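You operate a simulated robot arm through the tools that you are given. There is no shell and no other tool. Be economical: measure what you need, move in short steps, check, and stop when the job is done.

You are at the controls of a simulated robot arm. One attempt, no reset.

TASK
Fit the yellow wheel on the bench's pin board and tighten the nut.
Fine: tighten the orange clamp on the board first.

Only the result counts: the job must be done as asked and must still hold three seconds after the hand-in. Knocking over, shifting, dropping, spilling or breaking anything else fails it.

THE ROBOT
A 6-joint arm with a two-finger parallel gripper, fixed in place. Base frame: the origin is at the foot of the arm, x ahead of it, y to its left, z up; the work surface is at about z = 0. Readings come in m, degrees, newtons and seconds.
With the tool pointing down near the work surface it reaches from about 0.14 to 0.58 m from the base axis. Its first joint turns from -66.0 to 66.0 degrees. Payload 2.1 kg.
The TCP is the grasp point between the finger pads, 0.03 m short of the fingertips. In the tool frame z runs along the fingers and y along their closing line. Largest opening 0.094 m; finger width 0.028, thickness 0.01; the body of the gripper, 0.05 by 0.096 m, starts 0.055 m behind the TCP.
Orientation is told as [roll, pitch, yaw] about the base's x, y, z axes, in that order, counted from this pose: with the fingers straight down and closing along the base's y, the tool's x points along the base's -x, its y along +y and its z along -z.

THE INTERFACE
- The arm moves only by the tool move_arm. Its argument "deltas" is a list of rows, each a list of 3 entries, a list of its own where there are three numbers: the turn, a rotation vector about the base's x, y, z in degrees, then the shift along the base's x, y, z in m, then the finger opening in m, from 0 to 0.094. In form: [[[rx, ry, rz], [tx, ty, tz], grip], ...]. A call has 1 to 8 rows; each row is the pose to reach, as a shift and turn from the pose commanded when the call began. A row lasts 0.2 s, in which the tool goes at most 0.05 m and 8.6 degrees; a call with a longer step from one row to the next is refused whole, and so is a gripper value outside its range. Where a pose cannot be reached the arm comes as near as it can. A force on the tool above 70 N (or 10 N above the force at the start of the call, whichever is more), or a blocked arm, ends the call early, and 0.2 s more pass. The fingers move at their own pace (about 0.072 m/s each) and stop on an object; they squeeze with about 28 N. The grip force told is the motor's: it shows also when the fingers shut on nothing. Time passes only in rows, and 0.2 s behind the last, so rows that repeat a pose let the fingers close. The reply holds the time, the measured pose of the TCP, the force on the tool along the base axes, the opening and the grip force, in the units named above and with some noise, and new pictures: "pictures" is both (left out), scene, wrist or none.
- Cameras (640 x 400 px; columns grow to the right, rows downward): "scene" is fixed at [0.0709, -0.3741, 0.4812]; the picture's right is [0.72, -0.70, 0.00], its down [-0.36, -0.37, -0.86] and it looks along [0.60, 0.62, -0.51] (base axes); focal length 214 px, centre (320, 200). "wrist" rides on the gripper at [0.076, 0.014, -0.103] in the tool frame; the picture's right is [-0.18, 0.98, 0.00], its down [-0.75, -0.14, -0.64] and it looks along [-0.63, -0.12, 0.77] (tool axes); focal length 243 px, centre (320, 200). There is no depth. A picture from a camera that has moved, and an enlarged one, comes with that camera's place and axes in the base frame and with its lens. The place of the scene camera against the robot may be out by one fixed shift of up to 0.012 m in any direction.
- zoom(camera, box): a new picture of the part [left, top, right, bottom] of that camera's present view, enlarged. No time passes.
- job_done(): hands the job in; it is judged then, once.

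Go step by step. Nothing tells you positions but the pictures and the camera data: compare them with the known pose of the tool, close in by small moves and look again before you grip or let go. The budget is 120 turns and 200 pictures, counting those below and the enlarged ones. Unless the task says otherwise, let go and move clear before handing in, and close with one line.

The tools are called after ">>>" by a JSON object that holds its "method" and its "body". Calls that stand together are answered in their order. move_arm: Moves the arm, as the interface text tells. Its arguments: {"type":"object","properties":{"deltas":{"type":"array","items":{"type":"array"}},"pictures":{"type":"string","enum":["both","scene","wrist","none"]}},"required":["deltas"]} The other tools are called the same way: zoom (camera, box) takes an enlarged picture of a part of a camera's view; job_done () hands the job in.

At the start:

```text
time_s: 0.0
position: [0.2754, -0.075, 0.4607]
tool_rot: [0.0, 0.0, 0.0]
wrist_force: [0.5, -0.8, 0.5]
finger_gap: 0.0942
finger_force: 0.2
```

scene: 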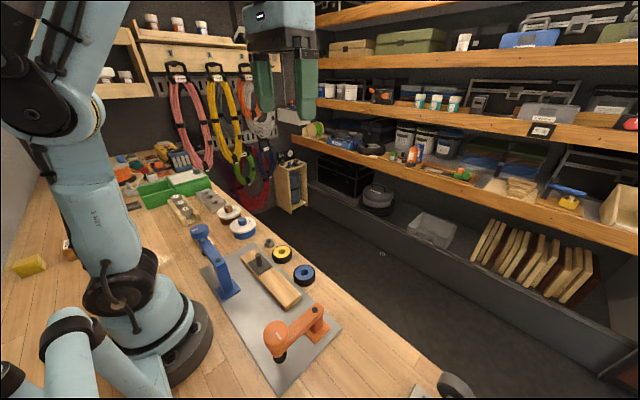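
wrist: 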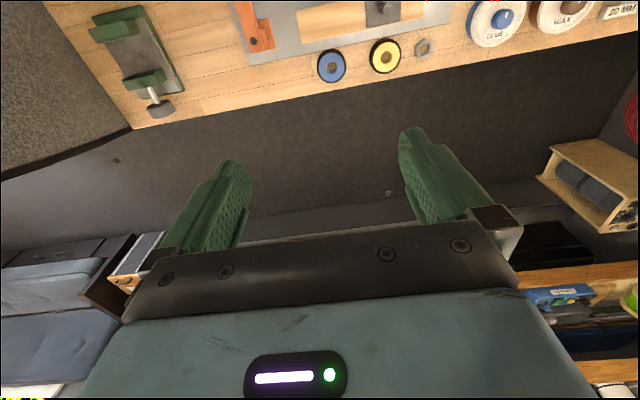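

I see a board with blue and orange toggle clamps, a wooden block with a pin, and yellow and blue wheels with a nut beside it. I'll look closer before moving.

>>> {"method": "zoom", "body": {"camera": "scene", "box": [180, 210, 350, 390]}}

>>> {"method": "zoom", "body": {"camera": "wrist", "box": [200, 0, 480, 100]}}

```text
2.22 times, centred on (265, 300) of scene
camera zoom: at [0.0709, -0.3741, 0.4812], right [0.72, -0.7, 0.0], down [-0.36, -0.37, -0.86], along [0.6, 0.62, -0.51], focal length 477 px, centre (442, -22)
```

zoom: 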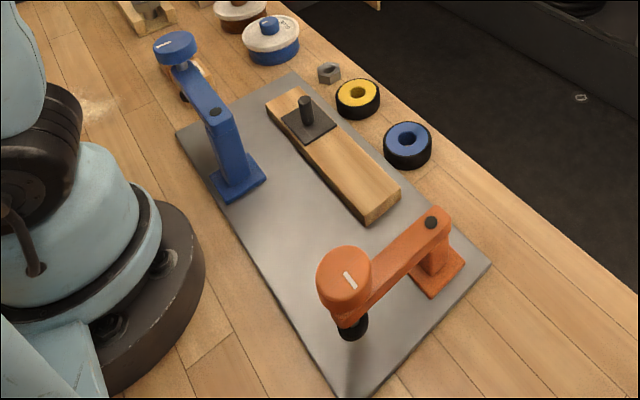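

```text
2.29 times, centred on (340, 50) of wrist
camera zoom: at [0.1982, -0.0626, 0.5635], right [0.18, 0.98, 0.0], down [0.75, -0.14, 0.64], along [0.63, -0.12, -0.77], focal length 555 px, centre (274, 543)
```

zoom: 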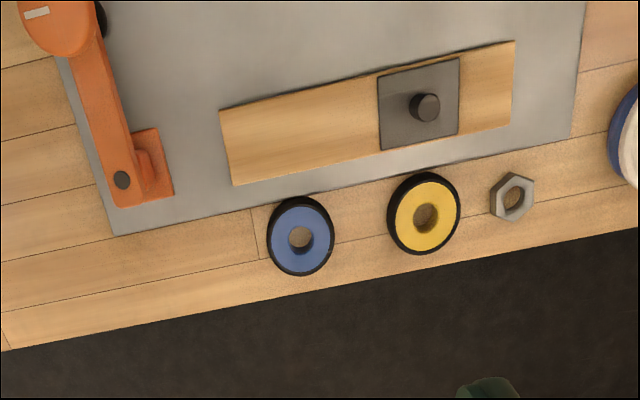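

The orange clamp has a swing arm that points off the plank, with a knob on its end. I'll move above it with the camera tilted down for a better look.

>>> {"method": "move_arm", "body": {"deltas": [[[0, 6, 0], [-0.015, -0.01, -0.035], 0.094], [[0, 12, 0], [-0.03, -0.02, -0.07], 0.094], [[0, 18, 0], [-0.045, -0.03, -0.105], 0.094], [[0, 24, 0], [-0.06, -0.042, -0.14], 0.094], [[0, 30, 0], [-0.07, -0.055, -0.175], 0.094]]}}

```text
time_s: 1.2
position: [0.198, -0.1412, 0.2832]
tool_rot: [-0.5, 28.5, 0.0]
wrist_force: [-0.3, 0.3, 0.2]
finger_gap: 0.0942
finger_force: 0.0
out of reach, approached as far as the arm can: row 5
camera wrist: at [0.1803, -0.1259, 0.41], right [0.16, 0.98, -0.1], down [0.97, -0.14, 0.21], along [0.19, -0.12, -0.97], focal length 243 px, centre (320, 200)
```

scene: 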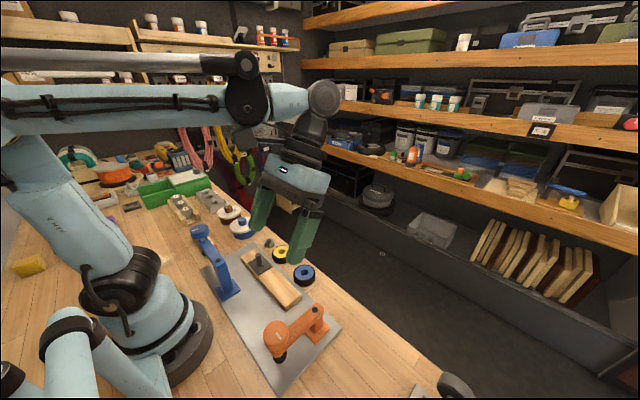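
wrist: 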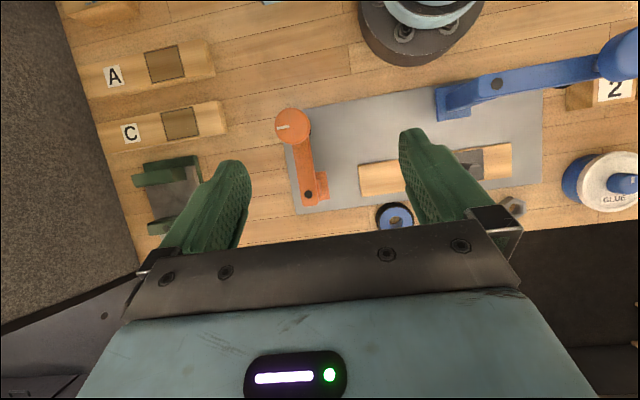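

The top view is good. Next I'll enlarge the clamp in both cameras.

>>> {"method": "zoom", "body": {"camera": "wrist", "box": [250, 80, 410, 220]}}

>>> {"method": "zoom", "body": {"camera": "scene", "box": [240, 290, 350, 390]}}

>>> {"method": "zoom", "body": {"camera": "wrist", "box": [430, 20, 640, 160]}}

```text
2.86 times, centred on (330, 150) of wrist
camera zoom: at [0.1803, -0.1259, 0.41], right [0.16, 0.98, -0.1], down [0.97, -0.14, 0.21], along [0.19, -0.12, -0.97], focal length 693 px, centre (291, 343)
```

zoom: 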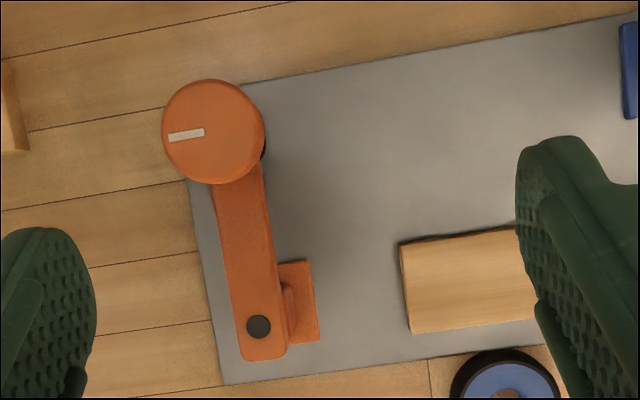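

```text
4.00 times, centred on (295, 340) of scene
camera zoom: at [0.0709, -0.3741, 0.4812], right [0.72, -0.7, 0.0], down [-0.36, -0.37, -0.86], along [0.6, 0.62, -0.51], focal length 858 px, centre (420, -360)
```

zoom: 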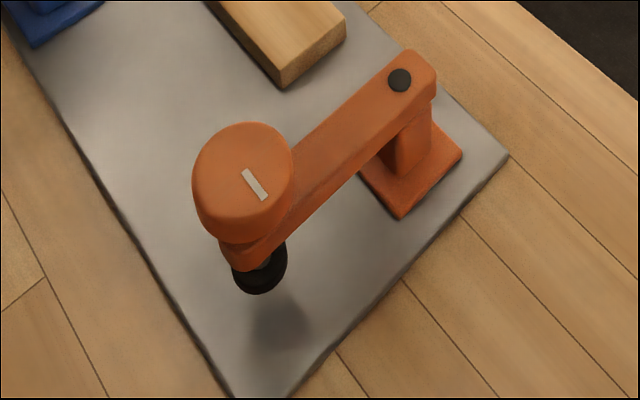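

```text
2.86 times, centred on (535, 90) of wrist
camera zoom: at [0.1803, -0.1259, 0.41], right [0.16, 0.98, -0.1], down [0.97, -0.14, 0.21], along [0.19, -0.12, -0.97], focal length 693 px, centre (-294, 514)
```

zoom: 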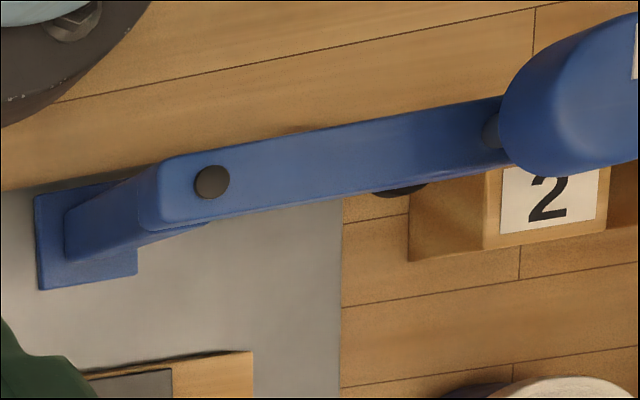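

The orange arm pivots at about (0.235, -0.182). Its knob is near (0.143, -0.182), and the plank lies in +y. I plan to straddle the knob, swing it 90° onto the plank end, then turn it. First I'll level the tool above the knob.

>>> {"method": "move_arm", "body": {"deltas": [[[0, -6, 0], [-0.01, -0.008, -0.015], 0.094], [[0, -12, 0], [-0.02, -0.016, -0.03], 0.094], [[0, -18, 0], [-0.03, -0.024, -0.045], 0.094], [[0, -24, 0], [-0.04, -0.032, -0.06], 0.094], [[0, -28.5, 0], [-0.055, -0.041, -0.083], 0.094]]}}

```text
time_s: 2.4
position: [0.1443, -0.1802, 0.2006]
tool_rot: [0.0, 1.2, 0.0]
wrist_force: [0.9, 0.5, 0.0]
finger_gap: 0.0941
finger_force: 0.0
camera wrist: at [0.0704, -0.1664, 0.306], right [0.18, 0.98, 0.0], down [0.77, -0.14, 0.62], along [0.61, -0.12, -0.78], focal length 243 px, centre (320, 200)
```

scene: 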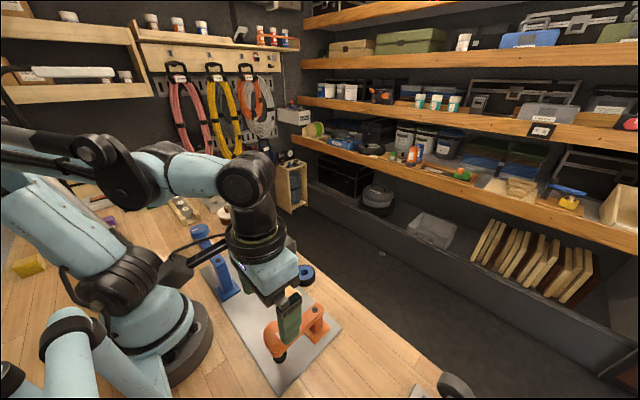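
wrist: 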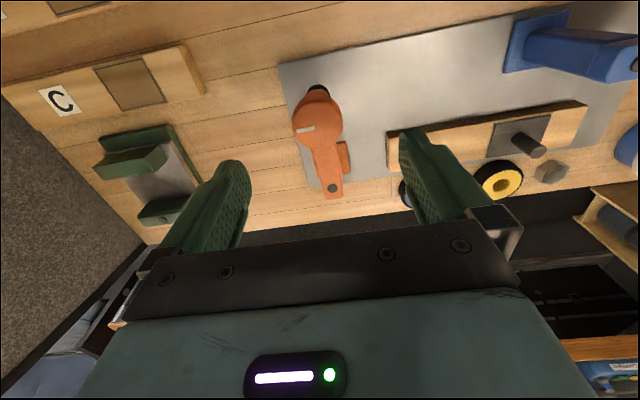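

>>> {"method": "zoom", "body": {"camera": "wrist", "box": [250, 60, 450, 210]}}

```text
2.67 times, centred on (350, 135) of wrist
camera zoom: at [0.0704, -0.1664, 0.306], right [0.18, 0.98, 0.0], down [0.77, -0.14, 0.62], along [0.61, -0.12, -0.78], focal length 647 px, centre (240, 373)
```

zoom: 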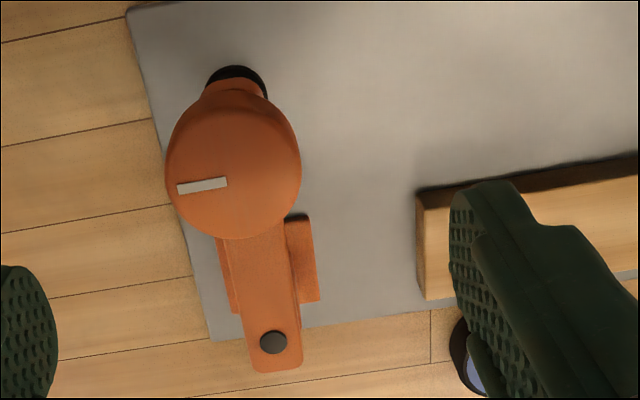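

The knob top is at about z = 0.11. I'll go down astride it with the fingers partly closed.

>>> {"method": "move_arm", "body": {"deltas": [[[0, -1.2, 0], [0, -0.002, -0.03], 0.07], [[0, -1.2, 0], [0, -0.002, -0.05], 0.07], [[0, -1.2, 0], [0, -0.002, -0.065], 0.07], [[0, -1.2, 0], [0, -0.002, -0.083], 0.07]]}}

```text
time_s: 3.4
position: [0.1458, -0.183, 0.1164]
tool_rot: [0.0, 0.2, 0.0]
wrist_force: [-0.7, -0.8, 1.2]
finger_gap: 0.0699
finger_force: 0.1
camera wrist: at [0.0686, -0.1685, 0.22], right [0.18, 0.98, 0.0], down [0.76, -0.14, 0.64], along [0.63, -0.12, -0.77], focal length 243 px, centre (320, 200)
```

scene: 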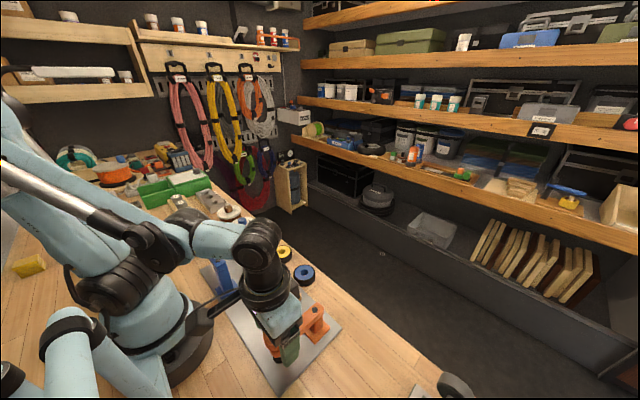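
wrist: 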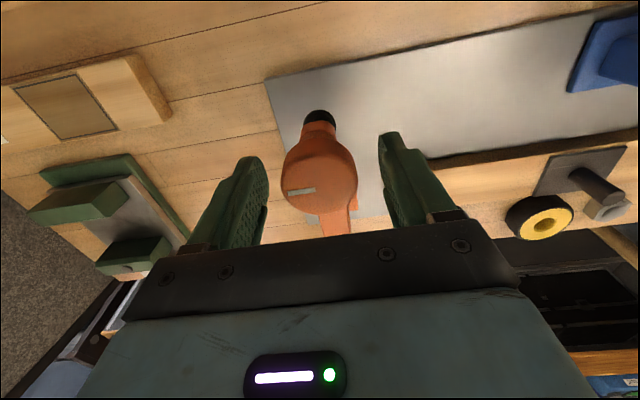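

>>> {"method": "zoom", "body": {"camera": "wrist", "box": [240, 90, 400, 250]}}

>>> {"method": "zoom", "body": {"camera": "scene", "box": [240, 290, 350, 390]}}

```text
2.50 times, centred on (320, 170) of wrist
camera zoom: at [0.0686, -0.1685, 0.22], right [0.18, 0.98, 0.0], down [0.76, -0.14, 0.64], along [0.63, -0.12, -0.77], focal length 606 px, centre (320, 275)
```

zoom: 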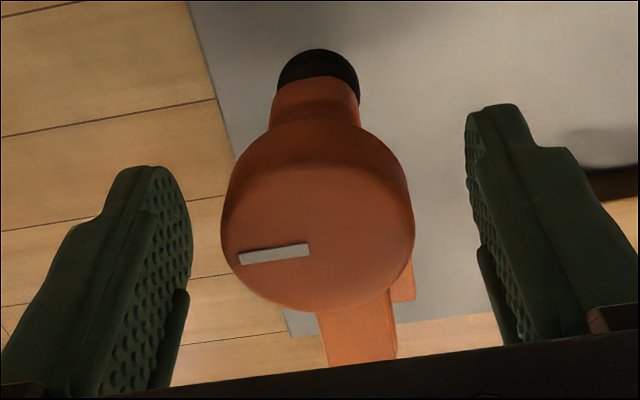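

```text
4.00 times, centred on (295, 340) of scene
camera zoom: at [0.0709, -0.3741, 0.4812], right [0.72, -0.7, 0.0], down [-0.36, -0.37, -0.86], along [0.6, 0.62, -0.51], focal length 858 px, centre (420, -360)
```

zoom: 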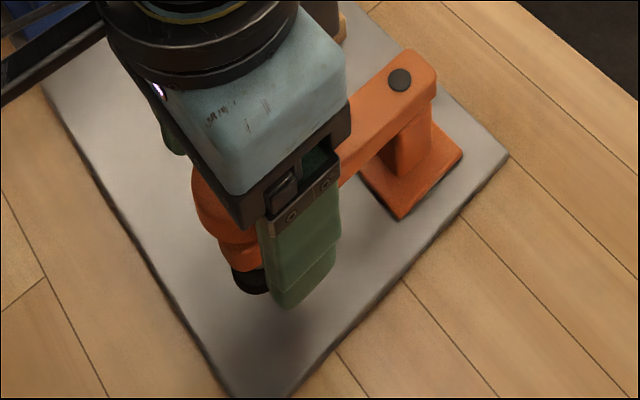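

The tool is centred over the knob, and the pad appears to clear the plank height. I'll narrow the cage and swing the first part of the arc.

>>> {"method": "move_arm", "body": {"deltas": [[[0, 0, 0], [0, 0, 0], 0.056], [[0, 0, -8], [0.001, 0.0124, 0], 0.056], [[0, 0, -16], [0.0034, 0.0245, 0], 0.056], [[0, 0, -24], [0.0077, 0.0362, 0], 0.056], [[0, 0, -32], [0.0135, 0.0472, 0], 0.056]]}}

>>> {"method": "zoom", "body": {"camera": "wrist", "box": [240, 90, 400, 250]}}

```text
time_s: 4.6
position: [0.1594, -0.1366, 0.1189]
tool_rot: [0.0, 0.2, -32.2]
wrist_force: [0.1, -2.1, -0.8]
finger_gap: 0.0568
finger_force: 1.4
camera wrist: at [0.1023, -0.084, 0.2226], right [0.68, 0.73, 0.0], down [0.57, -0.52, 0.64], along [0.47, -0.43, -0.77], focal length 243 px, centre (320, 200)
```

scene: 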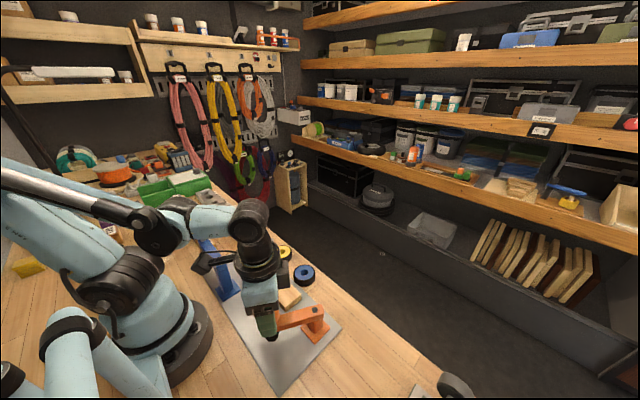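
wrist: 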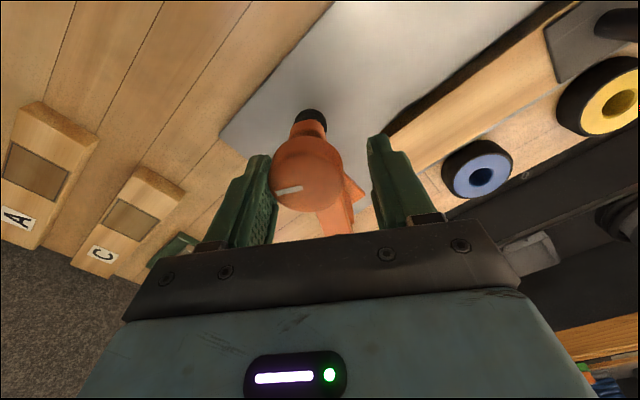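

```text
2.50 times, centred on (320, 170) of wrist
camera zoom: at [0.1023, -0.084, 0.2226], right [0.68, 0.73, 0.0], down [0.57, -0.52, 0.64], along [0.47, -0.43, -0.77], focal length 606 px, centre (320, 275)
```

zoom: 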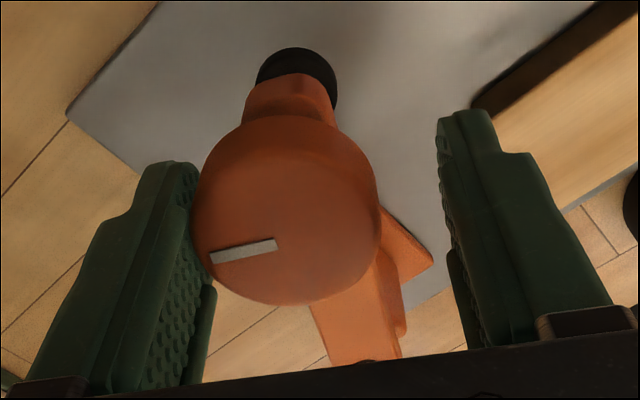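

The arm swings freely with little force. Continuing the arc.

>>> {"method": "move_arm", "body": {"deltas": [[[0, 0, -8], [0.0073, 0.01, 0], 0.056], [[0, 0, -16], [0.0159, 0.0189, 0], 0.056], [[0, 0, -24], [0.0257, 0.0266, 0], 0.056], [[0, 0, -32], [0.0365, 0.0328, 0], 0.056]]}}

>>> {"method": "zoom", "body": {"camera": "wrist", "box": [240, 60, 400, 220]}}

>>> {"method": "zoom", "body": {"camera": "scene", "box": [230, 260, 350, 360]}}

```text
time_s: 5.6
position: [0.1973, -0.104, 0.1178]
tool_rot: [0.0, 0.2, -64.2]
wrist_force: [-1.7, -0.8, 0.0]
finger_gap: 0.057
finger_force: 1.2
camera wrist: at [0.1757, -0.0294, 0.2222], right [0.96, 0.26, 0.0], down [0.2, -0.74, 0.64], along [0.17, -0.62, -0.77], focal length 243 px, centre (320, 200)
```

scene: 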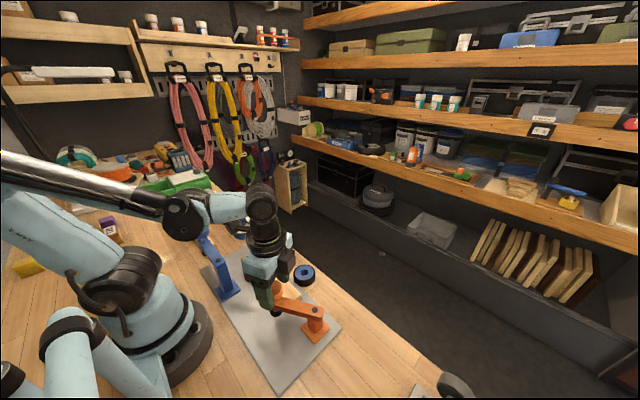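
wrist: 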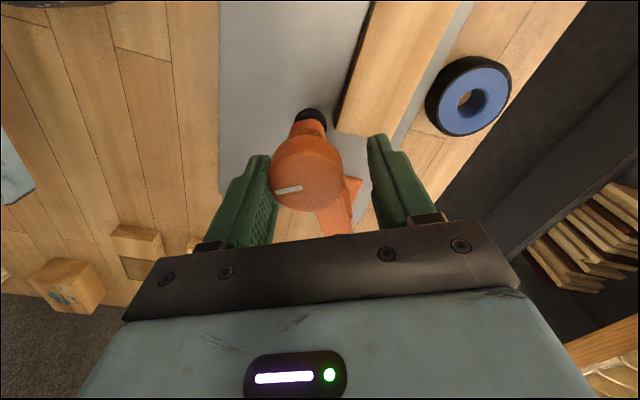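

```text
2.50 times, centred on (320, 140) of wrist
camera zoom: at [0.1757, -0.0294, 0.2222], right [0.96, 0.26, 0.0], down [0.2, -0.74, 0.64], along [0.17, -0.62, -0.77], focal length 606 px, centre (320, 350)
```

zoom: 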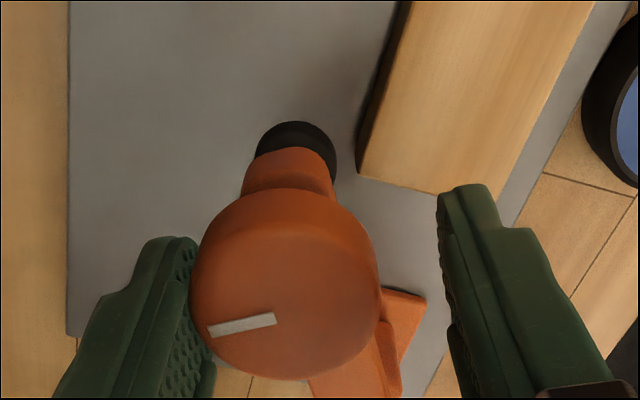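

```text
4.00 times, centred on (290, 310) of scene
camera zoom: at [0.0709, -0.3741, 0.4812], right [0.72, -0.7, 0.0], down [-0.36, -0.37, -0.86], along [0.6, 0.62, -0.51], focal length 858 px, centre (440, -240)
```

zoom: 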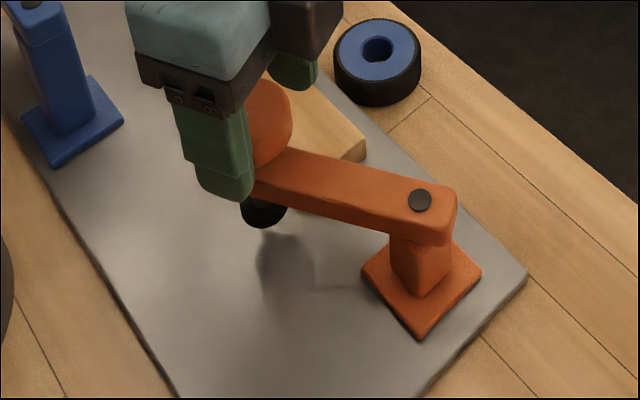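

The pad is about to meet the plank corner. I'll take a small step and check that it passes over.

>>> {"method": "move_arm", "body": {"deltas": [[[0, 0, -3], [0.0042, 0.0021, 0], 0.056], [[0, 0, -6], [0.0084, 0.004, 0], 0.056]], "pictures": "none"}}

>>> {"method": "zoom", "body": {"camera": "wrist", "box": [240, 60, 400, 220]}}

>>> {"method": "zoom", "body": {"camera": "scene", "box": [260, 280, 330, 340]}}

```text
time_s: 6.2
position: [0.2044, -0.1006, 0.1175]
tool_rot: [0.0, 0.2, -70.0]
wrist_force: [-1.2, 0.0, 0.5]
finger_gap: 0.0569
finger_force: 0.7
```

```text
2.50 times, centred on (320, 140) of wrist
camera zoom: at [0.192, -0.024, 0.2216], right [0.99, 0.16, 0.0], down [0.13, -0.76, 0.64], along [0.1, -0.63, -0.77], focal length 606 px, centre (320, 350)
```

zoom: 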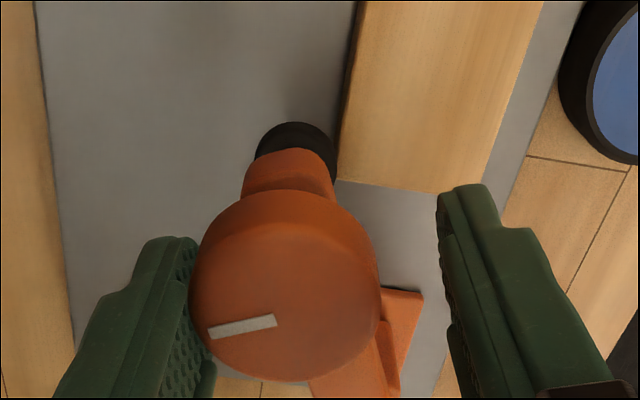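

```text
6.67 times, centred on (295, 310) of scene
camera zoom: at [0.0709, -0.3741, 0.4812], right [0.72, -0.7, 0.0], down [-0.36, -0.37, -0.86], along [0.6, 0.62, -0.51], focal length 1430 px, centre (487, -533)
```

zoom: 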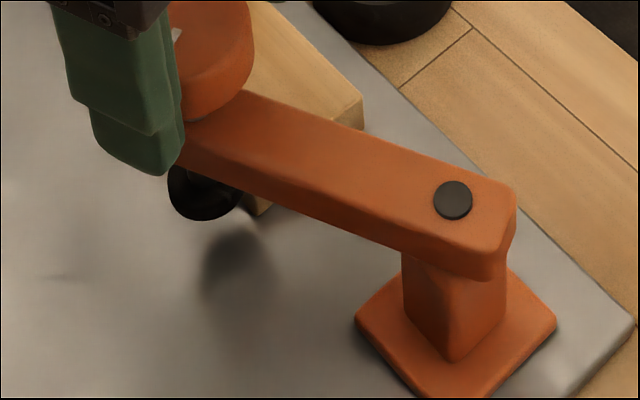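

>>> {"method": "move_arm", "body": {"deltas": [[[0, 0, -3], [0.0043, 0.0017, 0], 0.056], [[0, 0, -5], [0.0073, 0.0025, 0], 0.056]], "pictures": "none"}}

>>> {"method": "zoom", "body": {"camera": "wrist", "box": [270, 70, 370, 150]}}

>>> {"method": "zoom", "body": {"camera": "scene", "box": [260, 280, 330, 340]}}

```text
time_s: 6.8
position: [0.2118, -0.0969, 0.1177]
tool_rot: [0.1, 0.2, -75.1]
wrist_force: [-0.9, -0.4, 0.6]
finger_gap: 0.0568
finger_force: 0.7
```

```text
5.00 times, centred on (320, 110) of wrist
camera zoom: at [0.2051, -0.0208, 0.2215], right [1.0, 0.08, 0.0], down [0.06, -0.77, 0.64], along [0.05, -0.64, -0.77], focal length 1213 px, centre (320, 650)
```

zoom: 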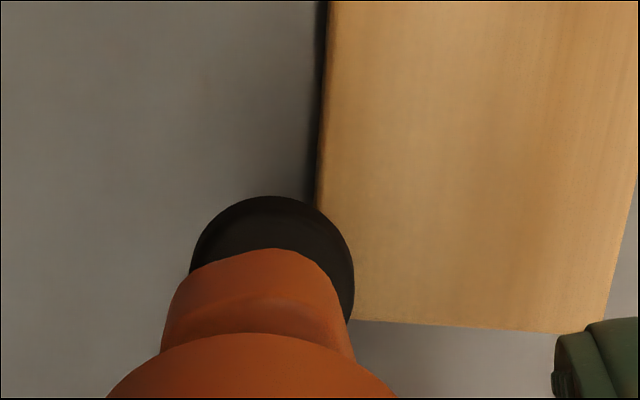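

```text
6.67 times, centred on (295, 310) of scene
camera zoom: at [0.0709, -0.3741, 0.4812], right [0.72, -0.7, 0.0], down [-0.36, -0.37, -0.86], along [0.6, 0.62, -0.51], focal length 1430 px, centre (487, -533)
```

zoom: 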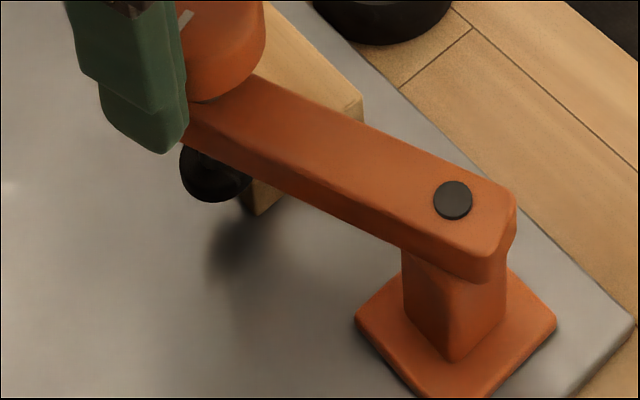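

>>> {"method": "move_arm", "body": {"deltas": [[[0, 0, -3], [0.0045, 0.0013, 0], 0.056], [[0, 0, -5], [0.0075, 0.0019, 0], 0.056]], "pictures": "none"}}

>>> {"method": "zoom", "body": {"camera": "wrist", "box": [270, 70, 370, 150]}}

>>> {"method": "zoom", "body": {"camera": "scene", "box": [260, 280, 330, 340]}}

```text
time_s: 7.4
position: [0.2173, -0.0954, 0.1185]
tool_rot: [0.0, 0.2, -80.0]
wrist_force: [-1.3, -1.1, -0.3]
finger_gap: 0.0568
finger_force: 0.7
```

```text
5.00 times, centred on (320, 110) of wrist
camera zoom: at [0.2188, -0.0183, 0.222], right [1.0, -0.01, 0.0], down [-0.01, -0.77, 0.64], along [-0.01, -0.64, -0.77], focal length 1213 px, centre (320, 650)
```

zoom: 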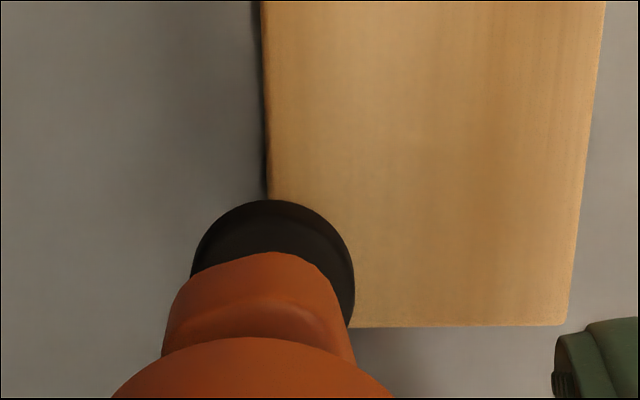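

```text
6.67 times, centred on (295, 310) of scene
camera zoom: at [0.0709, -0.3741, 0.4812], right [0.72, -0.7, 0.0], down [-0.36, -0.37, -0.86], along [0.6, 0.62, -0.51], focal length 1430 px, centre (487, -533)
```

zoom: 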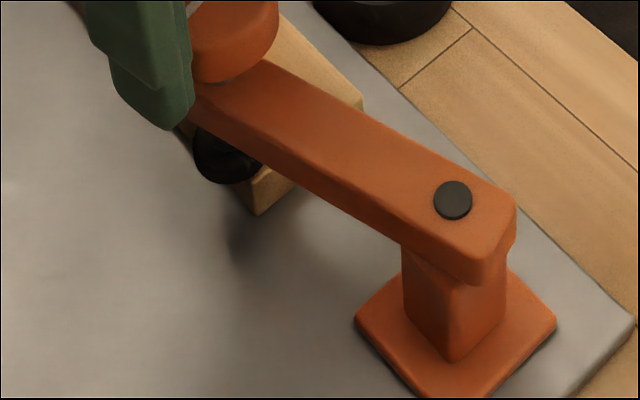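

The pad passes above the plank without touching it. I'll finish the swing to 90°.

>>> {"method": "move_arm", "body": {"deltas": [[[0, 0, -5], [0.0077, 0.0011, 0], 0.056], [[0, 0, -10], [0.0155, 0.0013, 0], 0.056], [[0, 0, -14], [0.0217, 0.0011, 0], 0.056]]}}

>>> {"method": "zoom", "body": {"camera": "wrist", "box": [240, 60, 400, 220]}}

>>> {"method": "zoom", "body": {"camera": "scene", "box": [260, 270, 340, 340]}}

```text
time_s: 8.2
position: [0.2401, -0.0939, 0.1184]
tool_rot: [0.1, 0.2, -94.3]
wrist_force: [-0.8, 0.5, -0.5]
finger_gap: 0.056
finger_force: 0.0
camera wrist: at [0.2599, -0.0198, 0.2225], right [0.97, -0.25, 0.0], down [-0.2, -0.74, 0.64], along [-0.16, -0.62, -0.77], focal length 243 px, centre (320, 200)
```

scene: 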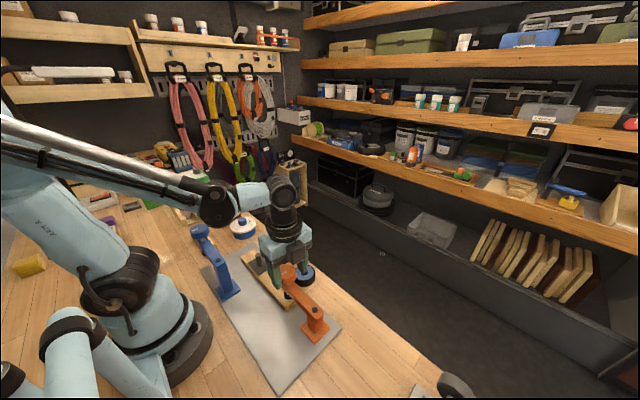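
wrist: 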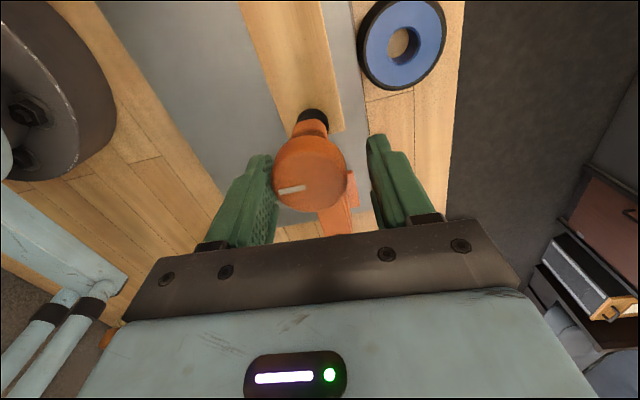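

```text
2.50 times, centred on (320, 140) of wrist
camera zoom: at [0.2599, -0.0198, 0.2225], right [0.97, -0.25, 0.0], down [-0.2, -0.74, 0.64], along [-0.16, -0.62, -0.77], focal length 606 px, centre (320, 350)
```

zoom: 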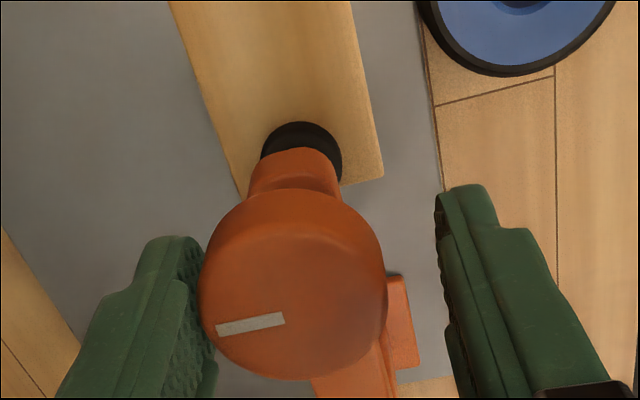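

```text
5.71 times, centred on (300, 305) of scene
camera zoom: at [0.0709, -0.3741, 0.4812], right [0.72, -0.7, 0.0], down [-0.36, -0.37, -0.86], along [0.6, 0.62, -0.51], focal length 1226 px, centre (434, -400)
```

zoom: 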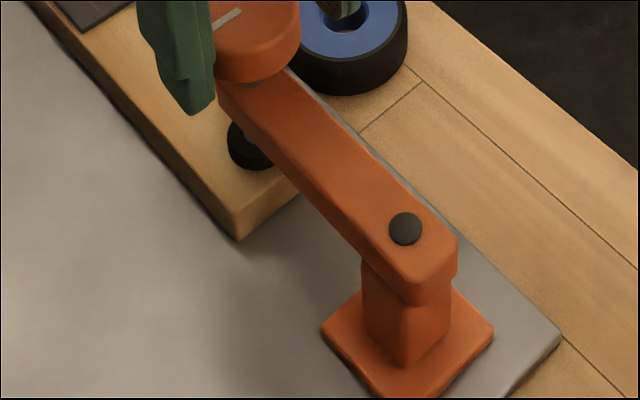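

The pad now sits over the plank at about 90°. I'll centre on the knob, raise slightly and grip it.

>>> {"method": "move_arm", "body": {"deltas": [[[0, 0, 4], [-0.0055, 0.001, 0.002], 0.056], [[0, 0, 4], [-0.0055, 0.001, 0.002], 0.035], [[0, 0, 4], [-0.0055, 0.001, 0.002], 0.035], [[0, 0, 4], [-0.0055, 0.001, 0.002], 0.035]], "pictures": "wrist"}}

>>> {"method": "zoom", "body": {"camera": "scene", "box": [250, 220, 350, 350]}}

```text
time_s: 9.2
position: [0.2355, -0.0943, 0.1203]
tool_rot: [0.0, 0.1, -90.0]
wrist_force: [-0.4, 1.3, -1.6]
finger_gap: 0.0406
finger_force: 45.0
camera wrist: at [0.2486, -0.0175, 0.2244], right [0.98, -0.18, 0.0], down [-0.14, -0.76, 0.64], along [-0.12, -0.63, -0.77], focal length 243 px, centre (320, 200)
```

wrist: 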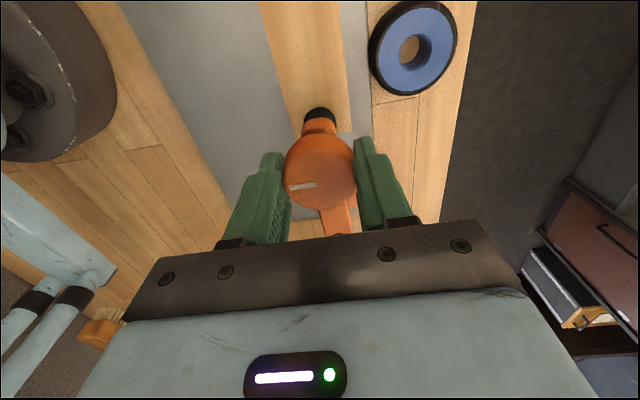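

```text
3.08 times, centred on (300, 285) of scene
camera zoom: at [0.0709, -0.3741, 0.4812], right [0.72, -0.7, 0.0], down [-0.36, -0.37, -0.86], along [0.6, 0.62, -0.51], focal length 660 px, centre (382, -62)
```

zoom: 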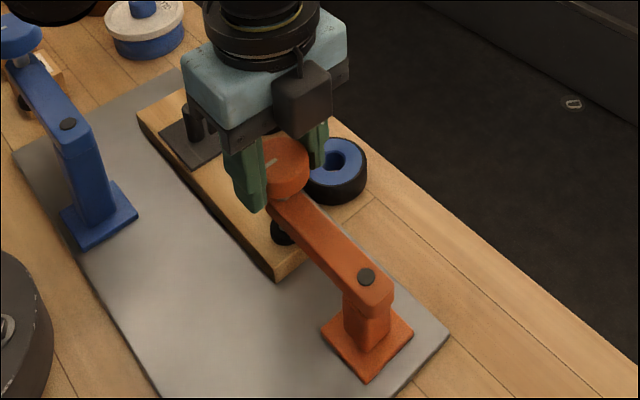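

The knob is gripped, 0.041 m across. I'll turn it clockwise.

>>> {"method": "move_arm", "body": {"deltas": [[[0, 0, -8], [0, 0, 0], 0.035], [[0, 0, -16], [0, 0, 0], 0.035], [[0, 0, -24], [0, 0, 0], 0.035], [[0, 0, -32], [0, 0, 0], 0.035], [[0, 0, -40], [0, 0, 0], 0.035], [[0, 0, -48], [0, 0, 0], 0.035]], "pictures": "wrist"}}

>>> {"method": "zoom", "body": {"camera": "scene", "box": [250, 220, 350, 350]}}

```text
time_s: 10.6
position: [0.2335, -0.0923, 0.1206]
tool_rot: [0.0, 0.3, -138.2]
wrist_force: [2.8, -5.4, -39.7]
finger_gap: 0.041
finger_force: 44.6
camera wrist: at [0.2995, -0.0532, 0.225], right [0.52, -0.85, 0.0], down [-0.66, -0.4, 0.64], along [-0.55, -0.33, -0.77], focal length 243 px, centre (320, 200)
```

wrist: 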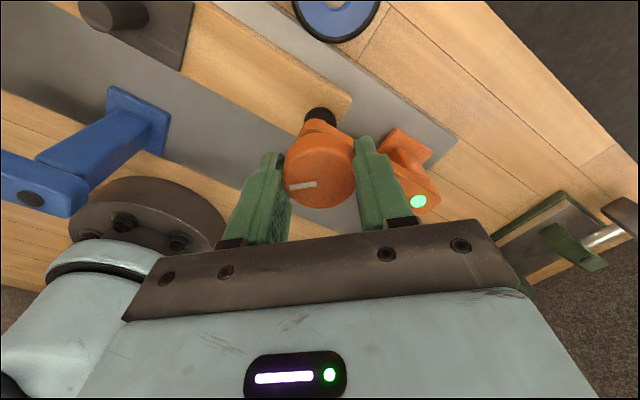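

```text
3.08 times, centred on (300, 285) of scene
camera zoom: at [0.071, -0.3742, 0.4812], right [0.72, -0.7, 0.0], down [-0.36, -0.37, -0.86], along [0.6, 0.62, -0.51], focal length 660 px, centre (382, -62)
```

zoom: 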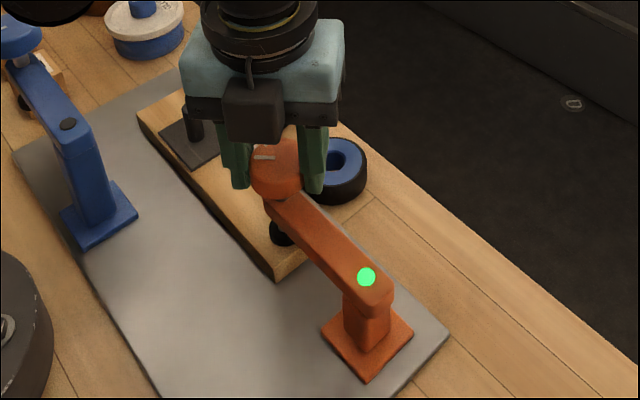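

The pivot cap has turned green, so the clamp is tight. I'll release, rise, and go look at the wheel, nut and pin.

>>> {"method": "move_arm", "body": {"deltas": [[[0, 0, -48], [0, 0, 0], 0.07], [[0, 0, -48], [0, 0, 0], 0.07]], "pictures": "none"}}

```text
refused: row 1 steps farther than a row can; nothing moved
```

>>> {"method": "move_arm", "body": {"deltas": [[[0, 0, 0], [0, 0, 0], 0.07], [[0, 0, 0], [0, 0, 0], 0.07], [[0, 0, 0], [0, 0, 0.04], 0.07], [[0, 0, 8], [0, 0, 0.08], 0.07], [[0, 0, 16], [0, 0, 0.11], 0.07], [[0, 0, 24], [0, 0.03, 0.13], 0.07], [[0, 0, 32], [0, 0.06, 0.13], 0.07], [[0, 0, 40], [0, 0.09, 0.13], 0.07]]}}

```text
time_s: 12.4
position: [0.2329, -0.0024, 0.2499]
tool_rot: [0.1, 0.2, -97.8]
wrist_force: [0.0, 0.2, 0.1]
finger_gap: 0.0698
finger_force: 0.1
camera wrist: at [0.2572, 0.0705, 0.3535], right [0.95, -0.32, 0.0], down [-0.24, -0.73, 0.64], along [-0.2, -0.61, -0.77], focal length 243 px, centre (320, 200)
```

scene: 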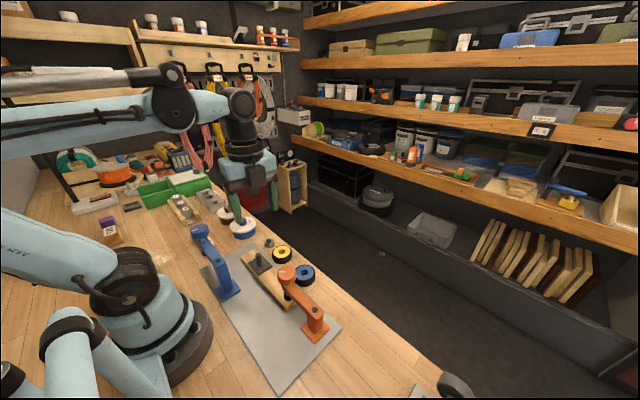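
wrist: 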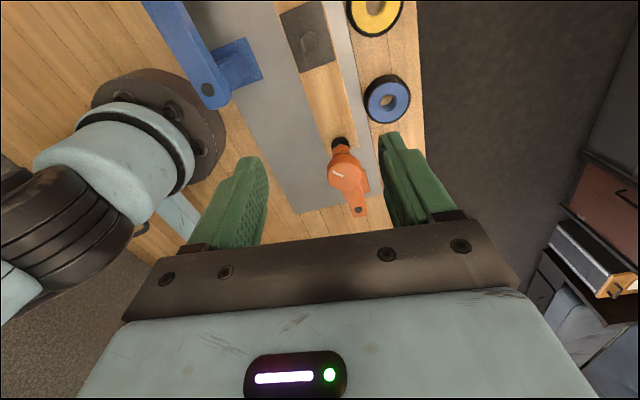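

Checking whether the clamp indicator is still green.

>>> {"method": "zoom", "body": {"camera": "scene", "box": [240, 240, 350, 350]}}

>>> {"method": "zoom", "body": {"camera": "wrist", "box": [270, 0, 430, 220]}}

```text
3.64 times, centred on (295, 295) of scene
camera zoom: at [0.0709, -0.3741, 0.4812], right [0.72, -0.7, 0.0], down [-0.36, -0.37, -0.86], along [0.6, 0.62, -0.51], focal length 780 px, centre (411, -146)
```

zoom: 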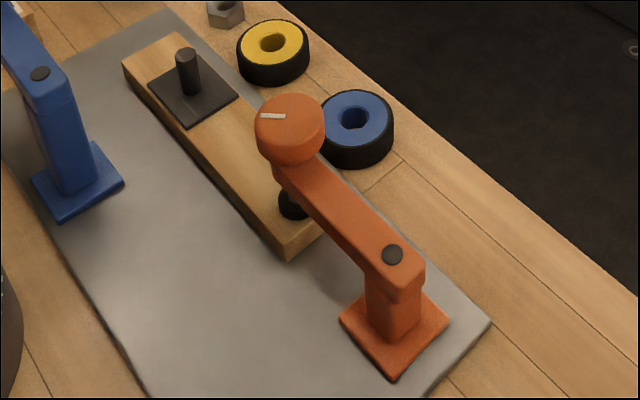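

```text
1.82 times, centred on (350, 110) of wrist
camera zoom: at [0.2572, 0.0705, 0.3535], right [0.95, -0.32, 0.0], down [-0.24, -0.73, 0.64], along [-0.2, -0.61, -0.77], focal length 441 px, centre (266, 364)
```

zoom: 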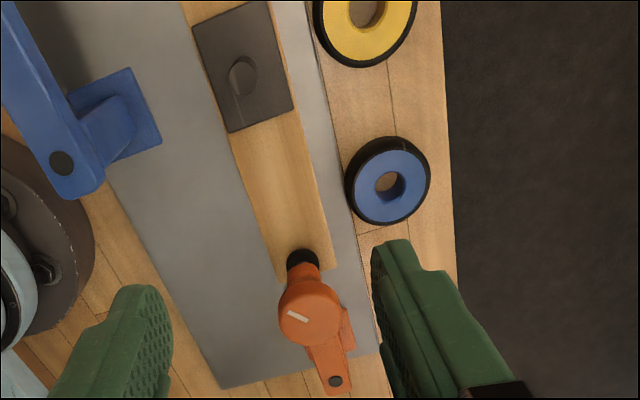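

>>> {"method": "zoom", "body": {"camera": "scene", "box": [260, 255, 340, 325]}}

>>> {"method": "zoom", "body": {"camera": "wrist", "box": [310, 120, 390, 220]}}

```text
5.71 times, centred on (300, 290) of scene
camera zoom: at [0.0709, -0.3741, 0.4812], right [0.72, -0.7, 0.0], down [-0.36, -0.37, -0.86], along [0.6, 0.62, -0.51], focal length 1226 px, centre (434, -314)
```

zoom: 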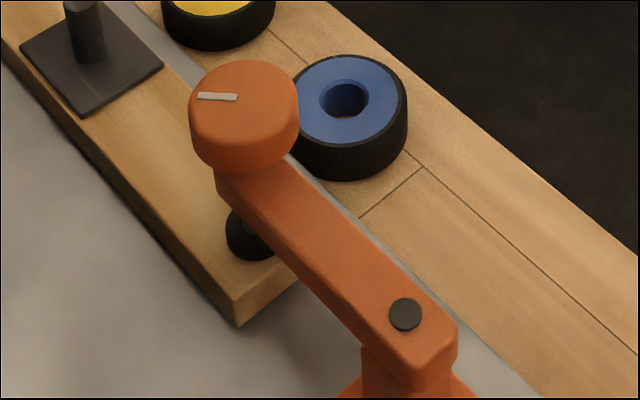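

```text
4.00 times, centred on (350, 170) of wrist
camera zoom: at [0.2572, 0.0705, 0.3535], right [0.95, -0.32, 0.0], down [-0.24, -0.73, 0.64], along [-0.2, -0.61, -0.77], focal length 970 px, centre (200, 320)
```

zoom: 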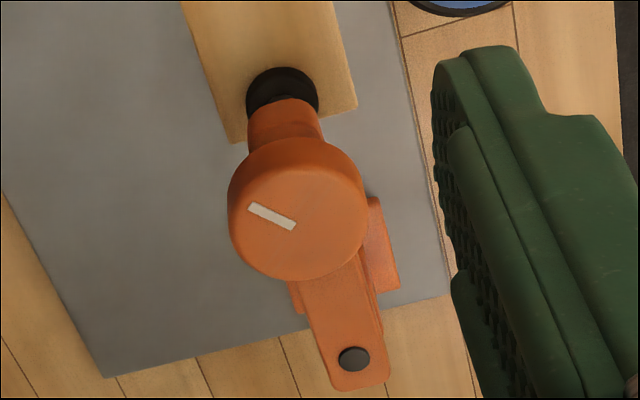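

The lamp went off after release, though the knob kept its angle. I'll go back over the knob and watch the lamp as I do.

>>> {"method": "move_arm", "body": {"deltas": [[[0, 0, -8], [0, -0.045, 0], 0.07], [[0, 0, -16], [0, -0.09, 0], 0.07], [[0, 0, -24], [0.001, -0.09, -0.04], 0.07], [[0, 0, -32], [0.001, -0.09, -0.08], 0.07], [[0, 0, -40], [0.001, -0.09, -0.11], 0.07]], "pictures": "scene"}}

>>> {"method": "zoom", "body": {"camera": "wrist", "box": [240, 60, 460, 240]}}

```text
time_s: 13.6
position: [0.2354, -0.0913, 0.1386]
tool_rot: [0.1, 0.2, -138.1]
wrist_force: [-0.2, 0.0, 0.0]
finger_gap: 0.07
finger_force: 0.0
```

scene: 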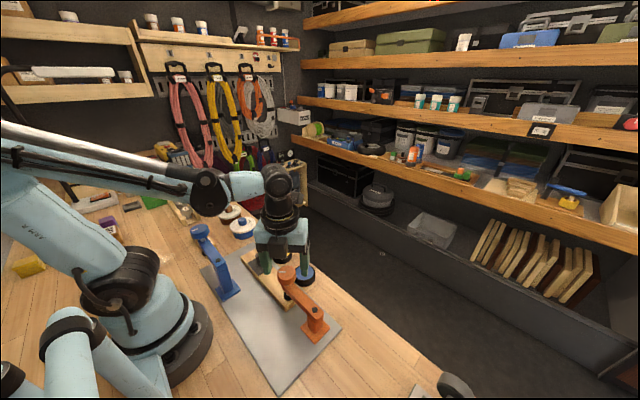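

```text
2.22 times, centred on (350, 150) of wrist
camera zoom: at [0.3014, -0.052, 0.2435], right [0.52, -0.85, 0.0], down [-0.66, -0.4, 0.64], along [-0.55, -0.33, -0.77], focal length 539 px, centre (253, 311)
```

zoom: 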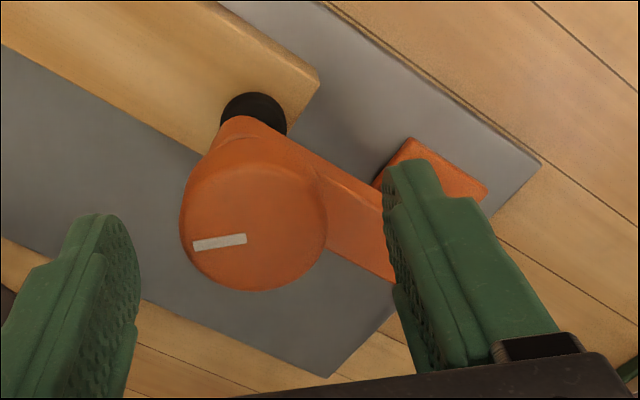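

>>> {"method": "move_arm", "body": {"deltas": [[[0, 0, 0], [-0.0015, -0.001, -0.0185], 0.07], [[0, 0, 0], [-0.0015, -0.001, -0.0185], 0.035], [[0, 0, 0], [-0.0015, -0.001, -0.0185], 0.035], [[0, 0, 0], [-0.0015, -0.001, -0.0185], 0.035]], "pictures": "wrist"}}

```text
time_s: 14.6
position: [0.2339, -0.092, 0.1224]
tool_rot: [0.0, 0.3, -137.9]
wrist_force: [0.8, 8.3, -2.9]
finger_gap: 0.0409
finger_force: 45.1
camera wrist: at [0.3001, -0.0535, 0.2257], right [0.52, -0.85, 0.0], down [-0.66, -0.4, 0.64], along [-0.55, -0.33, -0.77], focal length 243 px, centre (320, 200)
```

wrist: 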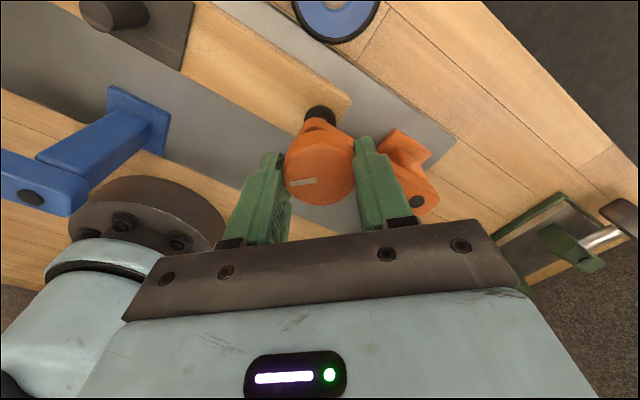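

Gripping alone doesn't light it. I'll turn a little further and watch the lamp and the force.

>>> {"method": "move_arm", "body": {"deltas": [[[0, 0, -4], [0, 0, 0], 0.035], [[0, 0, -8], [0, 0, 0], 0.035]], "pictures": "wrist"}}

```text
time_s: 15.2
position: [0.2342, -0.0936, 0.1224]
tool_rot: [0.1, 0.2, -146.1]
wrist_force: [1.1, 6.1, -16.5]
finger_gap: 0.0408
finger_force: 44.8
camera wrist: at [0.3047, -0.0629, 0.226], right [0.4, -0.92, 0.0], down [-0.71, -0.3, 0.64], along [-0.59, -0.25, -0.77], focal length 243 px, centre (320, 200)
```

wrist: 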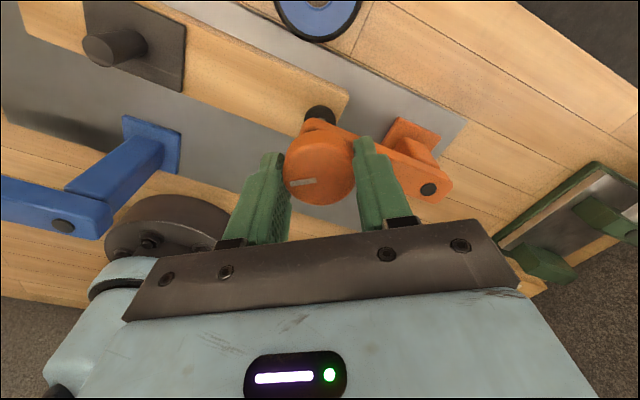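

>>> {"method": "move_arm", "body": {"deltas": [[[0, 0, -8], [0, 0, -0.001], 0.035], [[0, 0, -16], [0, 0, -0.0015], 0.035], [[0, 0, -24], [0, 0, -0.002], 0.035]], "pictures": "wrist"}}

```text
time_s: 16.0
position: [0.2344, -0.0925, 0.1203]
tool_rot: [-0.1, 0.2, -170.1]
wrist_force: [-0.3, 16.1, -3.9]
finger_gap: 0.0409
finger_force: 45.1
camera wrist: at [0.3113, -0.0947, 0.2244], right [-0.01, -1.0, 0.0], down [-0.77, 0.01, 0.64], along [-0.64, 0.01, -0.77], focal length 243 px, centre (320, 200)
```

wrist: 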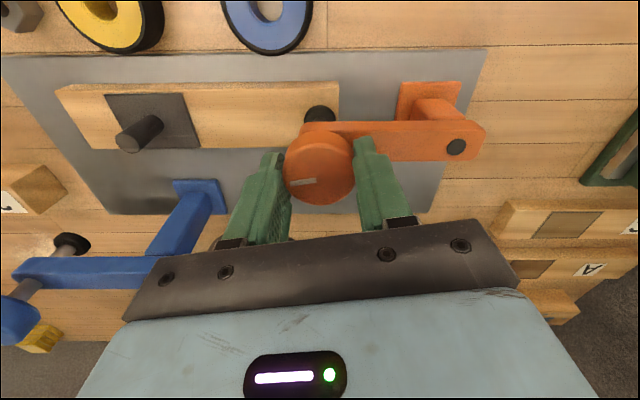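

>>> {"method": "zoom", "body": {"camera": "wrist", "box": [270, 70, 390, 210]}}

>>> {"method": "zoom", "body": {"camera": "scene", "box": [260, 255, 340, 325]}}

```text
2.86 times, centred on (330, 140) of wrist
camera zoom: at [0.3113, -0.0947, 0.2244], right [-0.01, -1.0, 0.0], down [-0.77, 0.01, 0.64], along [-0.64, 0.01, -0.77], focal length 693 px, centre (291, 371)
```

zoom: 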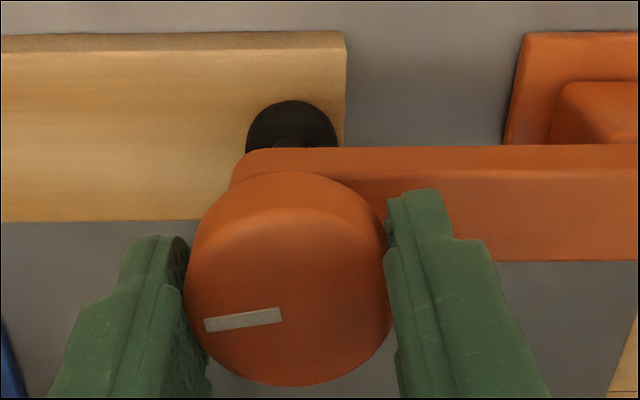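

```text
5.71 times, centred on (300, 290) of scene
camera zoom: at [0.0709, -0.3741, 0.4812], right [0.72, -0.7, 0.0], down [-0.36, -0.37, -0.86], along [0.6, 0.62, -0.51], focal length 1226 px, centre (434, -314)
```

zoom: 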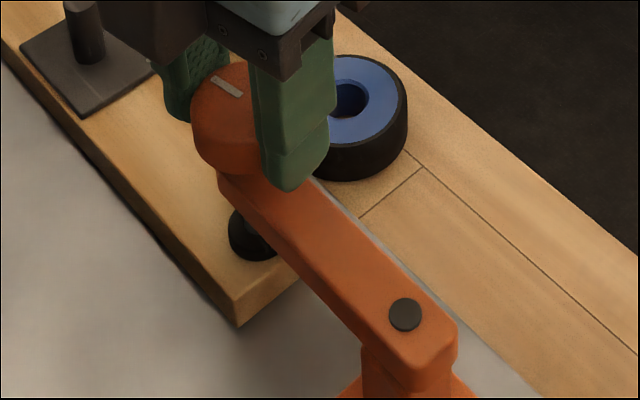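

The screw is descending slowly and there's no real resistance yet. I'll keep turning and follow it down.

>>> {"method": "move_arm", "body": {"deltas": [[[0, 0, -8], [0, 0, -0.0004], 0.035], [[0, 0, -16], [0, 0, -0.0008], 0.035], [[0, 0, -24], [0, 0, -0.0012], 0.035], [[0, 0, -32], [0, 0, -0.0016], 0.035]], "pictures": "wrist"}}

```text
time_s: 16.9
position: [0.2294, -0.0957, 0.119]
tool_rot: [-2.3, -0.2, 163.3]
wrist_force: [-0.7, 0.5, -6.3]
finger_gap: 0.0409
finger_force: 45.0
out of reach, approached as far as the arm can: row 4
stopped in row 4: the force on the tool passed its limit (the readings are from after the stop); the commanded pose is now the measured one
camera wrist: at [0.2973, -0.1348, 0.221], right [-0.46, -0.89, -0.04], down [-0.69, 0.33, 0.65], along [-0.57, 0.32, -0.76], focal length 243 px, centre (320, 200)
```

wrist: 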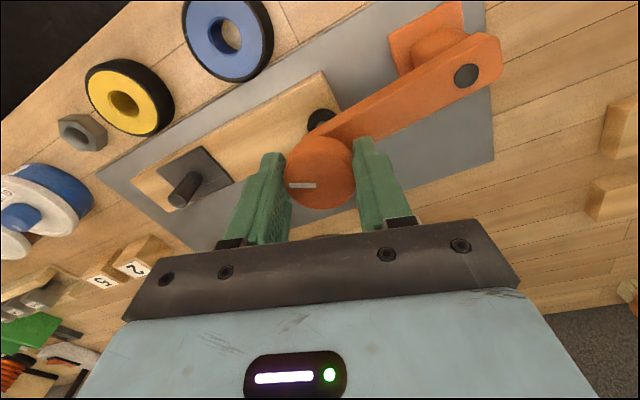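

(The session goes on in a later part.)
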